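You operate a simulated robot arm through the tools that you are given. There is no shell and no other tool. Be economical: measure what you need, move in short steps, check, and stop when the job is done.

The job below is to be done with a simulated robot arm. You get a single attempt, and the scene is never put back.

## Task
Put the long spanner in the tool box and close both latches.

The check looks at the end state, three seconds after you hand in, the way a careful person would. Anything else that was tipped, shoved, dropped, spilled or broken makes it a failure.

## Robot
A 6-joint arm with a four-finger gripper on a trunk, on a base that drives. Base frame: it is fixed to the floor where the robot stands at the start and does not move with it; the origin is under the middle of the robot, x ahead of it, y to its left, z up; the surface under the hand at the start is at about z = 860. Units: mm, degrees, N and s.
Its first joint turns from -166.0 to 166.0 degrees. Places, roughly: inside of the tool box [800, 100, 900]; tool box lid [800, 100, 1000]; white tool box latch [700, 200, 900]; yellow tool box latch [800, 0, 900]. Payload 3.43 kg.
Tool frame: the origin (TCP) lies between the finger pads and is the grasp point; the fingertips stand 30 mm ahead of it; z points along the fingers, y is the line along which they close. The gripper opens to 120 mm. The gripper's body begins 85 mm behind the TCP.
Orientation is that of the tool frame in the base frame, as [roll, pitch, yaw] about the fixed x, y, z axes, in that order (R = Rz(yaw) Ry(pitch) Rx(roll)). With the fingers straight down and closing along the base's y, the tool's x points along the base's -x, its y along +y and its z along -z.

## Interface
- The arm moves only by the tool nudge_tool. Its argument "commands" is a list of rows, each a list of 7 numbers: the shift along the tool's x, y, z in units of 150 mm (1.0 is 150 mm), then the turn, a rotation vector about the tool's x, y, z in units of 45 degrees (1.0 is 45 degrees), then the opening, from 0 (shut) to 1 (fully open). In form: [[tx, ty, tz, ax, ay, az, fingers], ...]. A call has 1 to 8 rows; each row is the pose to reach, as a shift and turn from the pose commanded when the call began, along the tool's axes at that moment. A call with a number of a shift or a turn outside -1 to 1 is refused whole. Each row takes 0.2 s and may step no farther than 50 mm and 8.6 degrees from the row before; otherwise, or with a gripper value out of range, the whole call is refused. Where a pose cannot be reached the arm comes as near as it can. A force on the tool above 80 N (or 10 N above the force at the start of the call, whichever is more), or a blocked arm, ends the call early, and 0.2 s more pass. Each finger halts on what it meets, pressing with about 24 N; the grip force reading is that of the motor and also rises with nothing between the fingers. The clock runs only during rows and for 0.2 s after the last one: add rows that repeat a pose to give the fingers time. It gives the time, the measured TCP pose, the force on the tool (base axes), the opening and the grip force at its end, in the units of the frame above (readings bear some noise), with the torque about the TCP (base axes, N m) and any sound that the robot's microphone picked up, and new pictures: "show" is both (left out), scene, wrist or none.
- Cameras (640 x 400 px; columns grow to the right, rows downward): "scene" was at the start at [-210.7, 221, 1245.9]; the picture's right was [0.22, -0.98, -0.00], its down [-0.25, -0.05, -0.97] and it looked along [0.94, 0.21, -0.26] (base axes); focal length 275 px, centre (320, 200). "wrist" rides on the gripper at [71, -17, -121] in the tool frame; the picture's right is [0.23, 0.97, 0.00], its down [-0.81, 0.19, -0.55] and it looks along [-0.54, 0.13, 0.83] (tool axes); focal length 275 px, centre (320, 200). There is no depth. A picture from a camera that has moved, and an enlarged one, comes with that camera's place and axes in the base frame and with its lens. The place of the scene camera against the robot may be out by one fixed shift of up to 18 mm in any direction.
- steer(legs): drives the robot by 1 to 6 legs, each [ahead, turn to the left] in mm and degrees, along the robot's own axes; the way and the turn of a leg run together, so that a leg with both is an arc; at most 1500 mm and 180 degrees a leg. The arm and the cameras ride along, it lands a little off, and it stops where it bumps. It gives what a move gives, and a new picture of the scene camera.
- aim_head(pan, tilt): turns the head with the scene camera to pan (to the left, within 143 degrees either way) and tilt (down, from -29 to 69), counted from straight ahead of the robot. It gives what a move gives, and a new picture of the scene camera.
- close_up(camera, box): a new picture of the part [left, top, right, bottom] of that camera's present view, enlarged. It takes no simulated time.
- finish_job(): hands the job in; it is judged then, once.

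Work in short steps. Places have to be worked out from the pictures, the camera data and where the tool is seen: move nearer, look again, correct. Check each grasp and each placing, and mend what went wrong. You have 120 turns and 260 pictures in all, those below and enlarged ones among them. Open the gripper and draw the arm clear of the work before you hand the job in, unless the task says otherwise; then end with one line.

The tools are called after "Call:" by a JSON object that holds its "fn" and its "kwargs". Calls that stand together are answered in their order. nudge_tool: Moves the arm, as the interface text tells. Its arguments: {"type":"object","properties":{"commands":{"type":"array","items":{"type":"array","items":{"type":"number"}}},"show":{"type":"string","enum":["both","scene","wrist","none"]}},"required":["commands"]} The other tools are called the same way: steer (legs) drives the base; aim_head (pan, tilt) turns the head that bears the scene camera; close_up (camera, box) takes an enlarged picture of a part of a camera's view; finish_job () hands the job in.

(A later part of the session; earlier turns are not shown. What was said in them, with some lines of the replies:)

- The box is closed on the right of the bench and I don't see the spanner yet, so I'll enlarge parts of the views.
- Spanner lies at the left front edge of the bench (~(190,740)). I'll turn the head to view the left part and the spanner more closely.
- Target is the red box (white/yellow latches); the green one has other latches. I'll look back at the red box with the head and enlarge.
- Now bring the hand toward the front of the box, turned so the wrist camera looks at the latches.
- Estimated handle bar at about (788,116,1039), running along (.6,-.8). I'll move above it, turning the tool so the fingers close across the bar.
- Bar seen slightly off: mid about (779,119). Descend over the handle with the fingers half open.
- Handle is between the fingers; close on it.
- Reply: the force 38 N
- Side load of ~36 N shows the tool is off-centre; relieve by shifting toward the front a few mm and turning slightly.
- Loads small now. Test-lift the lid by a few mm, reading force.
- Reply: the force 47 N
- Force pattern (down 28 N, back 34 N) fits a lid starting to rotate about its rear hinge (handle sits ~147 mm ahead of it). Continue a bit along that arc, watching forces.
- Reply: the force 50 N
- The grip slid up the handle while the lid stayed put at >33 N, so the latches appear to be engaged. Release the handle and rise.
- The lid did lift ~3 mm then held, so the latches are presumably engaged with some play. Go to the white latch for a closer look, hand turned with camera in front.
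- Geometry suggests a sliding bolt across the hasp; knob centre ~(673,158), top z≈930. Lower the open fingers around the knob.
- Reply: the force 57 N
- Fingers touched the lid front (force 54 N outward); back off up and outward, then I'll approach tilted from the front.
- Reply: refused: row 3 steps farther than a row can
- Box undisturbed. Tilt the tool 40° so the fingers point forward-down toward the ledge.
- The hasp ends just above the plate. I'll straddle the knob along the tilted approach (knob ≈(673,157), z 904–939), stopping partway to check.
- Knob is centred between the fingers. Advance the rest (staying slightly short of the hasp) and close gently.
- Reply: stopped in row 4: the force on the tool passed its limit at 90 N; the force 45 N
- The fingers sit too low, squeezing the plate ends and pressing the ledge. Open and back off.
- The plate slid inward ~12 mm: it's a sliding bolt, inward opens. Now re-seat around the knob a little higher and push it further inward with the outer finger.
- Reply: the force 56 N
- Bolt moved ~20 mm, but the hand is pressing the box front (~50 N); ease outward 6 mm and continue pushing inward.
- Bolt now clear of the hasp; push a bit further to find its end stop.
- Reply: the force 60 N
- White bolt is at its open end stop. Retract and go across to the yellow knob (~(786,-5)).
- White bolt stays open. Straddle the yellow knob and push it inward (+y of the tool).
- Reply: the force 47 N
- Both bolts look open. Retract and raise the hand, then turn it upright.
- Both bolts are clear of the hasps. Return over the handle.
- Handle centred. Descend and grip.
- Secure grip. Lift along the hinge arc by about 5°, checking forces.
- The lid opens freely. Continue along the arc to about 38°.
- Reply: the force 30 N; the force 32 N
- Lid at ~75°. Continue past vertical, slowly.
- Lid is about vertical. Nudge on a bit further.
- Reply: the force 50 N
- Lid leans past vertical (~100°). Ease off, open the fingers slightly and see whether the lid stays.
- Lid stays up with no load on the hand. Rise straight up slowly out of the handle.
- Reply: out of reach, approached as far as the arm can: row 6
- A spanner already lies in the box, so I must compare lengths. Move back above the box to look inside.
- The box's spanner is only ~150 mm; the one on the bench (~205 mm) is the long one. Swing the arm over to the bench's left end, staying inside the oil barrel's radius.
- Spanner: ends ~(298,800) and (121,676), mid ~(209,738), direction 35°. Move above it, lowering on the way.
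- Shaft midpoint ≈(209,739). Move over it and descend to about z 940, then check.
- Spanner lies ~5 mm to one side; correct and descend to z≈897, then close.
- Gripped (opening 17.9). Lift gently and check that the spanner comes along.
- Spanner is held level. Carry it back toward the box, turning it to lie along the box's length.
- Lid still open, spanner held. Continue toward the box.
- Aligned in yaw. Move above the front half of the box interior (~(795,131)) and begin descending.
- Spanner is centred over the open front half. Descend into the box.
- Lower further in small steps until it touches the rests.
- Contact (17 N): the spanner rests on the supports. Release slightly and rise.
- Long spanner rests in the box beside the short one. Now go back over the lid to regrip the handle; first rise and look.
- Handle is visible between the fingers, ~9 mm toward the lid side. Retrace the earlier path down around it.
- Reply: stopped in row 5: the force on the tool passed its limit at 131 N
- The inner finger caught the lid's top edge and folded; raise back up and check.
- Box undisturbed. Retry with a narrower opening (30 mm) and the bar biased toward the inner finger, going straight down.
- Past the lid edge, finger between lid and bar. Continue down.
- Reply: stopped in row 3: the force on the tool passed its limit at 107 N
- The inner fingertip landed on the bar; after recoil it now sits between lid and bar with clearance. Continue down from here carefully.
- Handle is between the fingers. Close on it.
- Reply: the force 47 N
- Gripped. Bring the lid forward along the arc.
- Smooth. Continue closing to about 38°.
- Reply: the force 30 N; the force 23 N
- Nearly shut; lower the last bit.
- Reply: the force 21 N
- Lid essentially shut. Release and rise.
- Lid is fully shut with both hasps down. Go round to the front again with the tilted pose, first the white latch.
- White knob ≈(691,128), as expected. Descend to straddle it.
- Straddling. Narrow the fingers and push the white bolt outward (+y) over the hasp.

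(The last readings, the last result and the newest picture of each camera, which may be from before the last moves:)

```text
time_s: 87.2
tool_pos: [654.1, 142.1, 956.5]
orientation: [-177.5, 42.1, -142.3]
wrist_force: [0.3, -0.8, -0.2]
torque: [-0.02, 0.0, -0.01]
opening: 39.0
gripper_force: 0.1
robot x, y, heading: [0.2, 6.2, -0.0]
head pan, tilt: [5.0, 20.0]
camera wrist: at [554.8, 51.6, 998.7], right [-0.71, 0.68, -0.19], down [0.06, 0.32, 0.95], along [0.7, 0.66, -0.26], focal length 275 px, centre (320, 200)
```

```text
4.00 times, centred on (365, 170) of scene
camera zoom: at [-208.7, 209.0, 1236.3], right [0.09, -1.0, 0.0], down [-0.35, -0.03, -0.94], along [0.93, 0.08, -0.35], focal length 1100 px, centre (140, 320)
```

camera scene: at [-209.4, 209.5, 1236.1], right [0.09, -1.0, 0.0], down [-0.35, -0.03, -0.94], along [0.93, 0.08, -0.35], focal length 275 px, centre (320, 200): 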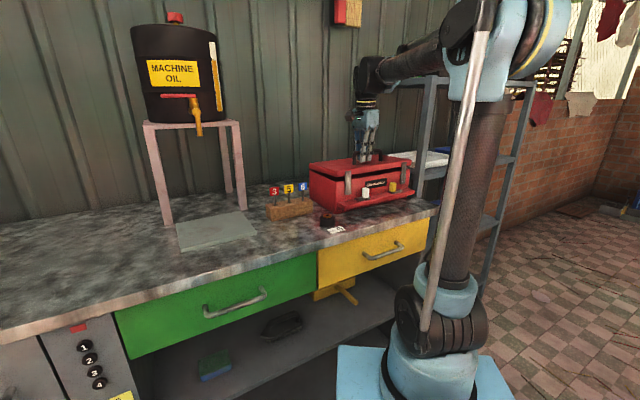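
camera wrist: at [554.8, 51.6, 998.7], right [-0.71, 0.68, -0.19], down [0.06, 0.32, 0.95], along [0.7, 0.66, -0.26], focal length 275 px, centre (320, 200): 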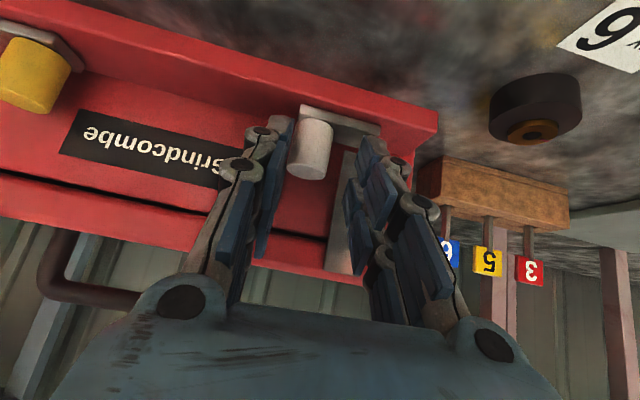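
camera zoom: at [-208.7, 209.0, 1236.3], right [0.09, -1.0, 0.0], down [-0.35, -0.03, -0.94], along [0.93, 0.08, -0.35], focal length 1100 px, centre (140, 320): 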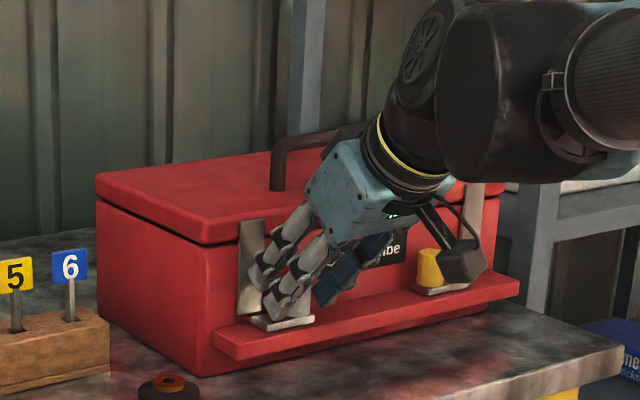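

Bolt is moving over the hasp. Push on to the end stop.

Call:
{"fn": "nudge_tool", "kwargs": {"commands": [[0, 0.04, 0, 0, 0, 0, 0.32], [0, 0.08, 0, 0, 0, 0, 0.32], [0, 0.12, 0, 0, 0, 0, 0.32], [0, 0.15, 0, 0, 0, 0, 0.32]], "show": "wrist"}}

Call:
{"fn": "close_up", "kwargs": {"camera": "scene", "box": [290, 120, 440, 220]}}

```text
time_s: 88.2
tool_pos: [642.8, 160.7, 956.0]
orientation: [-177.3, 42.2, -142.3]
wrist_force: [43.1, -24.6, -6.0]
torque: [-0.31, -0.37, -0.23]
opening: 61.5
gripper_force: 19.9
robot x, y, heading: [2.4, 5.6, -0.1]
head pan, tilt: [5.0, 20.0]
camera wrist: at [543.6, 68.8, 998.6], right [-0.71, 0.68, -0.19], down [0.05, 0.32, 0.95], along [0.71, 0.66, -0.26], focal length 275 px, centre (320, 200)
```

wrist: 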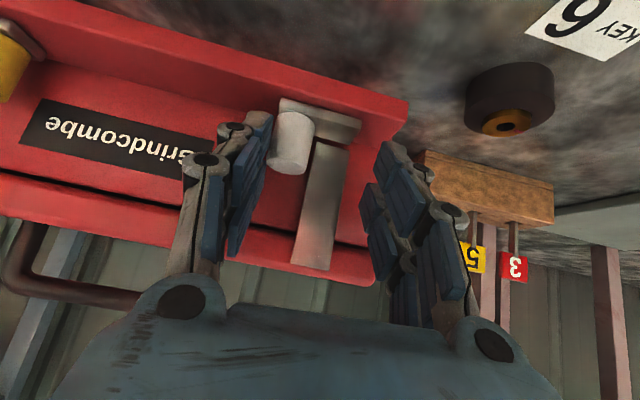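

```text
4.00 times, centred on (365, 170) of scene
camera zoom: at [-206.7, 208.2, 1236.8], right [0.09, -1.0, 0.0], down [-0.35, -0.03, -0.93], along [0.93, 0.08, -0.36], focal length 1100 px, centre (140, 320)
```

zoom: 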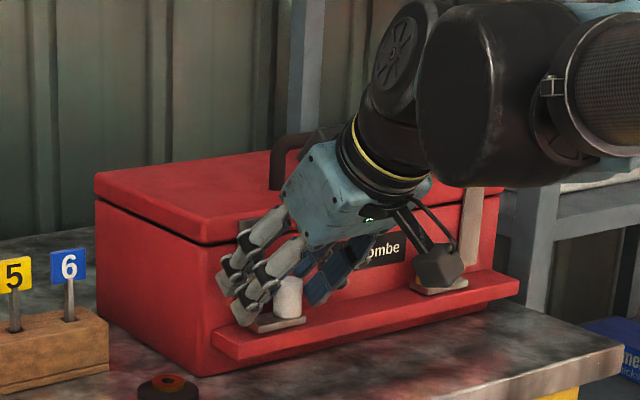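

White bolt at its closed stop. Retract and move to the yellow one.

Call:
{"fn": "nudge_tool", "kwargs": {"commands": [[0, -0.08, 0, 0, 0, 0, 0.5], [0, -0.08, -0.3, 0, 0, 0, 0.5], [0, -0.35, -0.4, 0, 0, 0, 0.5], [0, -0.65, -0.4, 0, 0, 0, 0.5], [0, -0.95, -0.4, 0, 0, 0, 0.5]], "show": "wrist"}}

Call:
{"fn": "close_up", "kwargs": {"camera": "scene", "box": [290, 120, 440, 220]}}

```text
time_s: 89.4
tool_pos: [689.3, 19.2, 1003.0]
orientation: [-177.5, 42.1, -142.2]
wrist_force: [-0.5, -0.6, 1.0]
torque: [0.01, -0.05, 0.0]
opening: 59.8
gripper_force: 0.0
robot x, y, heading: [-2.0, 2.6, -0.1]
head pan, tilt: [5.0, 20.0]
camera wrist: at [590.6, -71.7, 1046.3], right [-0.71, 0.68, -0.19], down [0.05, 0.32, 0.95], along [0.7, 0.66, -0.26], focal length 275 px, centre (320, 200)
```

wrist: 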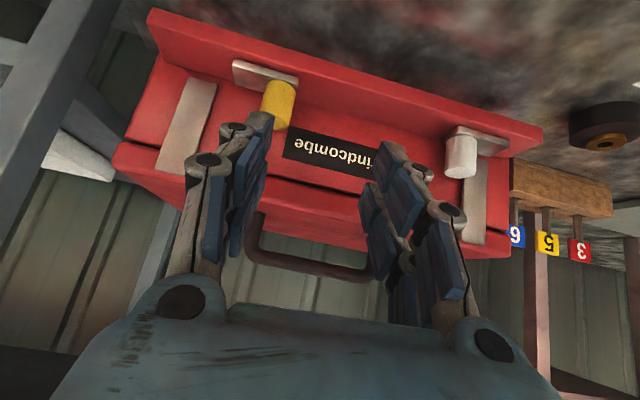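

```text
4.00 times, centred on (365, 170) of scene
camera zoom: at [-209.1, 209.0, 1236.3], right [0.09, -1.0, 0.0], down [-0.35, -0.03, -0.94], along [0.93, 0.08, -0.35], focal length 1100 px, centre (140, 320)
```

zoom: 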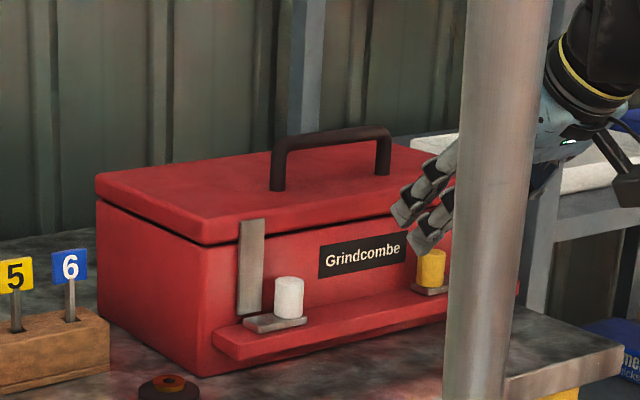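

White latch closed. Line up on the yellow knob (~(762,26)) and descend around it.

Call:
{"fn": "nudge_tool", "kwargs": {"commands": [[0, -0.255, 0, 0, 0, 0, 0.5], [0.02, -0.255, 0.2, 0, 0, 0, 0.5], [0.04, -0.255, 0.36, 0, 0, 0, 0.5]], "show": "wrist"}}

```text
time_s: 90.2
tool_pos: [738.9, 10.3, 961.9]
orientation: [-177.5, 42.1, -142.2]
wrist_force: [-0.4, -0.1, -0.1]
torque: [0.02, 0.0, 0.02]
opening: 59.7
gripper_force: 0.0
robot x, y, heading: [-2.0, 5.9, -0.0]
head pan, tilt: [5.0, 20.0]
camera wrist: at [641.5, -81.4, 1004.4], right [-0.71, 0.68, -0.19], down [0.05, 0.32, 0.95], along [0.7, 0.66, -0.26], focal length 275 px, centre (320, 200)
```

wrist: 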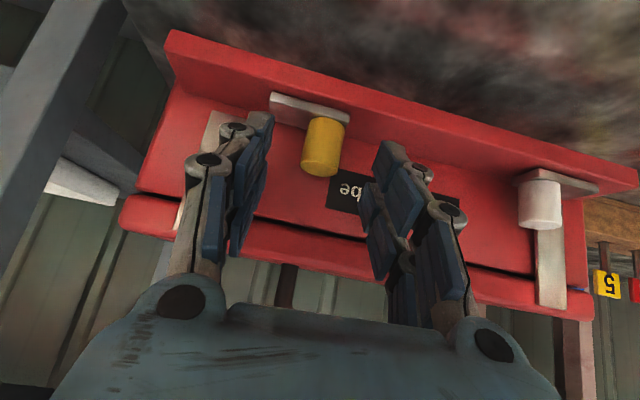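

Call:
{"fn": "nudge_tool", "kwargs": {"commands": [[0, 0, 0.04, 0, 0, 0, 0.4], [0, 0, 0.045, 0, 0, 0, 0.32], [0, -0.06, 0.045, 0, 0, 0, 0.32], [0, -0.12, 0.045, 0, 0, 0, 0.32], [0, -0.18, 0.045, 0, 0, 0, 0.32], [0, -0.24, 0.045, 0, 0, 0, 0.32]], "show": "wrist"}}

```text
time_s: 91.6
tool_pos: [763.0, -17.2, 961.0]
orientation: [-177.5, 42.1, -142.2]
wrist_force: [-0.9, 1.2, -0.3]
torque: [0.03, -0.01, 0.02]
opening: 38.5
gripper_force: 0.4
robot x, y, heading: [-2.1, 3.6, -0.3]
head pan, tilt: [5.0, 20.0]
camera wrist: at [665.9, -107.9, 1002.5], right [-0.71, 0.68, -0.19], down [0.05, 0.32, 0.95], along [0.7, 0.66, -0.26], focal length 275 px, centre (320, 200)
```

wrist: 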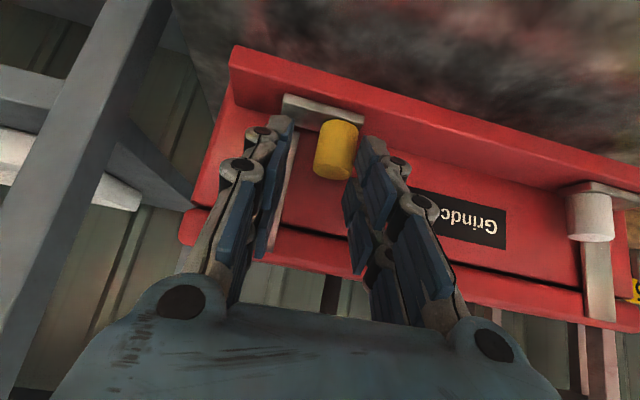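

Call:
{"fn": "nudge_tool", "kwargs": {"commands": [[0, -0.05, 0.015, 0, 0, 0, 0.32], [0, -0.1, 0.02, 0, 0, 0, 0.32], [0, -0.15, 0.02, 0, 0, 0, 0.32], [0, -0.19, 0.02, 0, 0, 0, 0.32]], "show": "wrist"}}

```text
time_s: 92.6
tool_pos: [781.5, -37.8, 959.0]
orientation: [-177.6, 42.0, -142.2]
wrist_force: [-28.1, 43.8, -10.3]
torque: [0.6, 0.44, 0.55]
opening: 76.1
gripper_force: 24.5
robot x, y, heading: [-2.8, 3.8, 0.1]
head pan, tilt: [5.0, 20.0]
camera wrist: at [683.7, -128.5, 1001.6], right [-0.71, 0.68, -0.18], down [0.06, 0.32, 0.95], along [0.7, 0.66, -0.26], focal length 275 px, centre (320, 200)
```

wrist: 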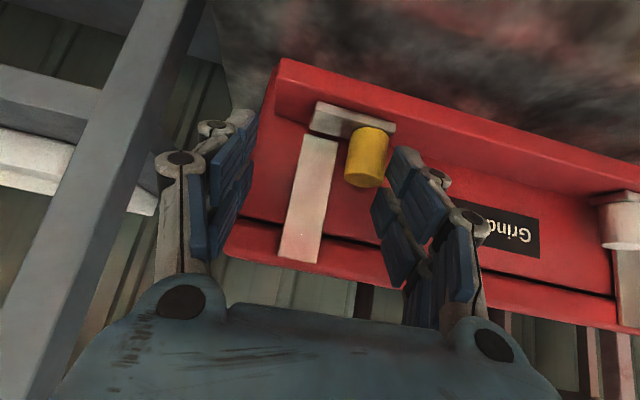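

Yellow bolt hit its closed stop (~53 N), sitting across its hasp. Retract back and up.

Call:
{"fn": "nudge_tool", "kwargs": {"commands": [[0, 0.09, 0, 0, 0, 0, 0.55], [0, 0.09, -0.3, 0, 0, 0, 0.5], [0, 0.09, -0.6, 0, 0, 0, 0.5], [-0.15, 0.09, -0.85, 0, 0, 0, 0.5], [-0.3, 0.09, -1, 0, 0, 0, 0.5]], "show": "scene"}}

Call:
{"fn": "close_up", "kwargs": {"camera": "scene", "box": [290, 120, 440, 220]}}

Call:
{"fn": "close_up", "kwargs": {"camera": "wrist", "box": [160, 0, 640, 300]}}

```text
time_s: 93.8
tool_pos: [716.2, -63.2, 1099.6]
orientation: [-177.5, 42.0, -142.1]
wrist_force: [-0.2, -0.2, 0.7]
torque: [0.01, 0.02, 0.01]
opening: 60.1
gripper_force: 0.0
robot x, y, heading: [-0.8, 4.0, -0.2]
head pan, tilt: [5.0, 20.0]
camera scene: at [-208.7, 209.0, 1236.4], right [0.09, -1.0, 0.0], down [-0.35, -0.03, -0.94], along [0.93, 0.08, -0.35], focal length 275 px, centre (320, 200)
```

scene: 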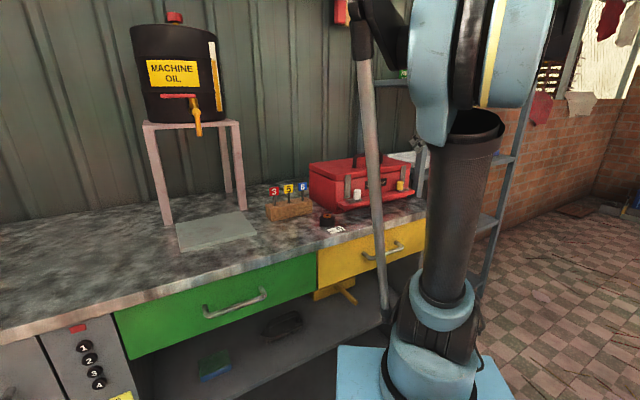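

```text
4.00 times, centred on (365, 170) of scene
camera zoom: at [-208.7, 209.0, 1236.4], right [0.09, -1.0, 0.0], down [-0.35, -0.03, -0.94], along [0.93, 0.08, -0.35], focal length 1100 px, centre (140, 320)
```

zoom: 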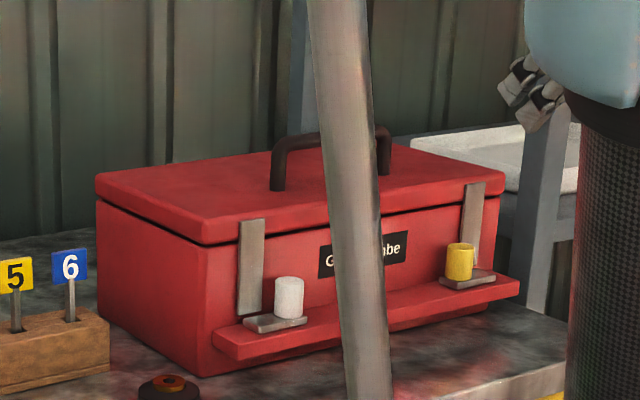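

```text
1.33 times, centred on (400, 150) of wrist
camera zoom: at [618.6, -153.5, 1142.3], right [-0.71, 0.68, -0.19], down [0.05, 0.32, 0.95], along [0.7, 0.66, -0.26], focal length 367 px, centre (213, 267)
```

zoom: 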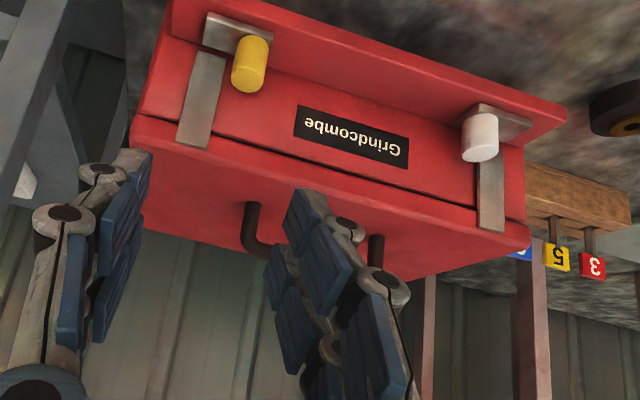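

Lid shut, both bolts across their hasps as at the start. Draw the arm further back with the gripper open.

Call:
{"fn": "nudge_tool", "kwargs": {"commands": [[0, 0, -0.2, 0, 0, 0, 0.7], [-0.1, 0, -0.45, 0, 0, 0, 0.9], [-0.2, 0, -0.7, 0, 0, 0, 1], [-0.2, 0, -0.7, 0, 0, 0, 1]], "show": "scene"}}

```text
time_s: 94.8
tool_pos: [676.5, -90.1, 1200.4]
orientation: [-177.5, 42.1, -142.3]
wrist_force: [0.6, -0.6, -0.2]
torque: [-0.02, -0.02, 0.01]
opening: 120.0
gripper_force: 0.0
robot x, y, heading: [-2.9, 4.6, -0.2]
head pan, tilt: [5.0, 20.0]
camera scene: at [-208.7, 209.0, 1236.3], right [0.09, -1.0, 0.0], down [-0.35, -0.03, -0.94], along [0.93, 0.08, -0.35], focal length 275 px, centre (320, 200)
```

scene: 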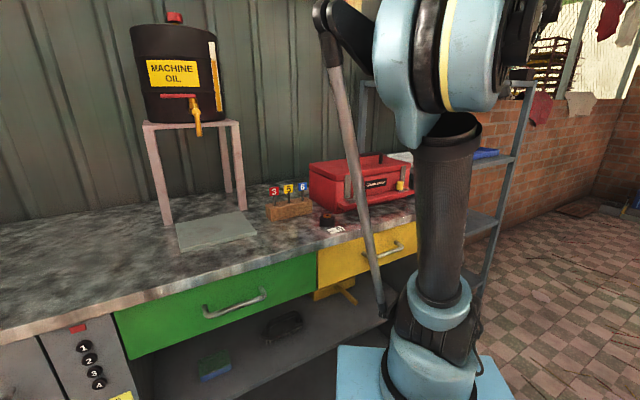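

Everything is in place and the arm is clear; handing in.

Call:
{"fn": "finish_job", "kwargs": {}}

```text
The job is handed in.
```

The long spanner is in the red tool box, the lid is shut, and both the white and yellow latches are pushed to their closed stops; the box itself shifted by a few millimetres while I worked the latches.
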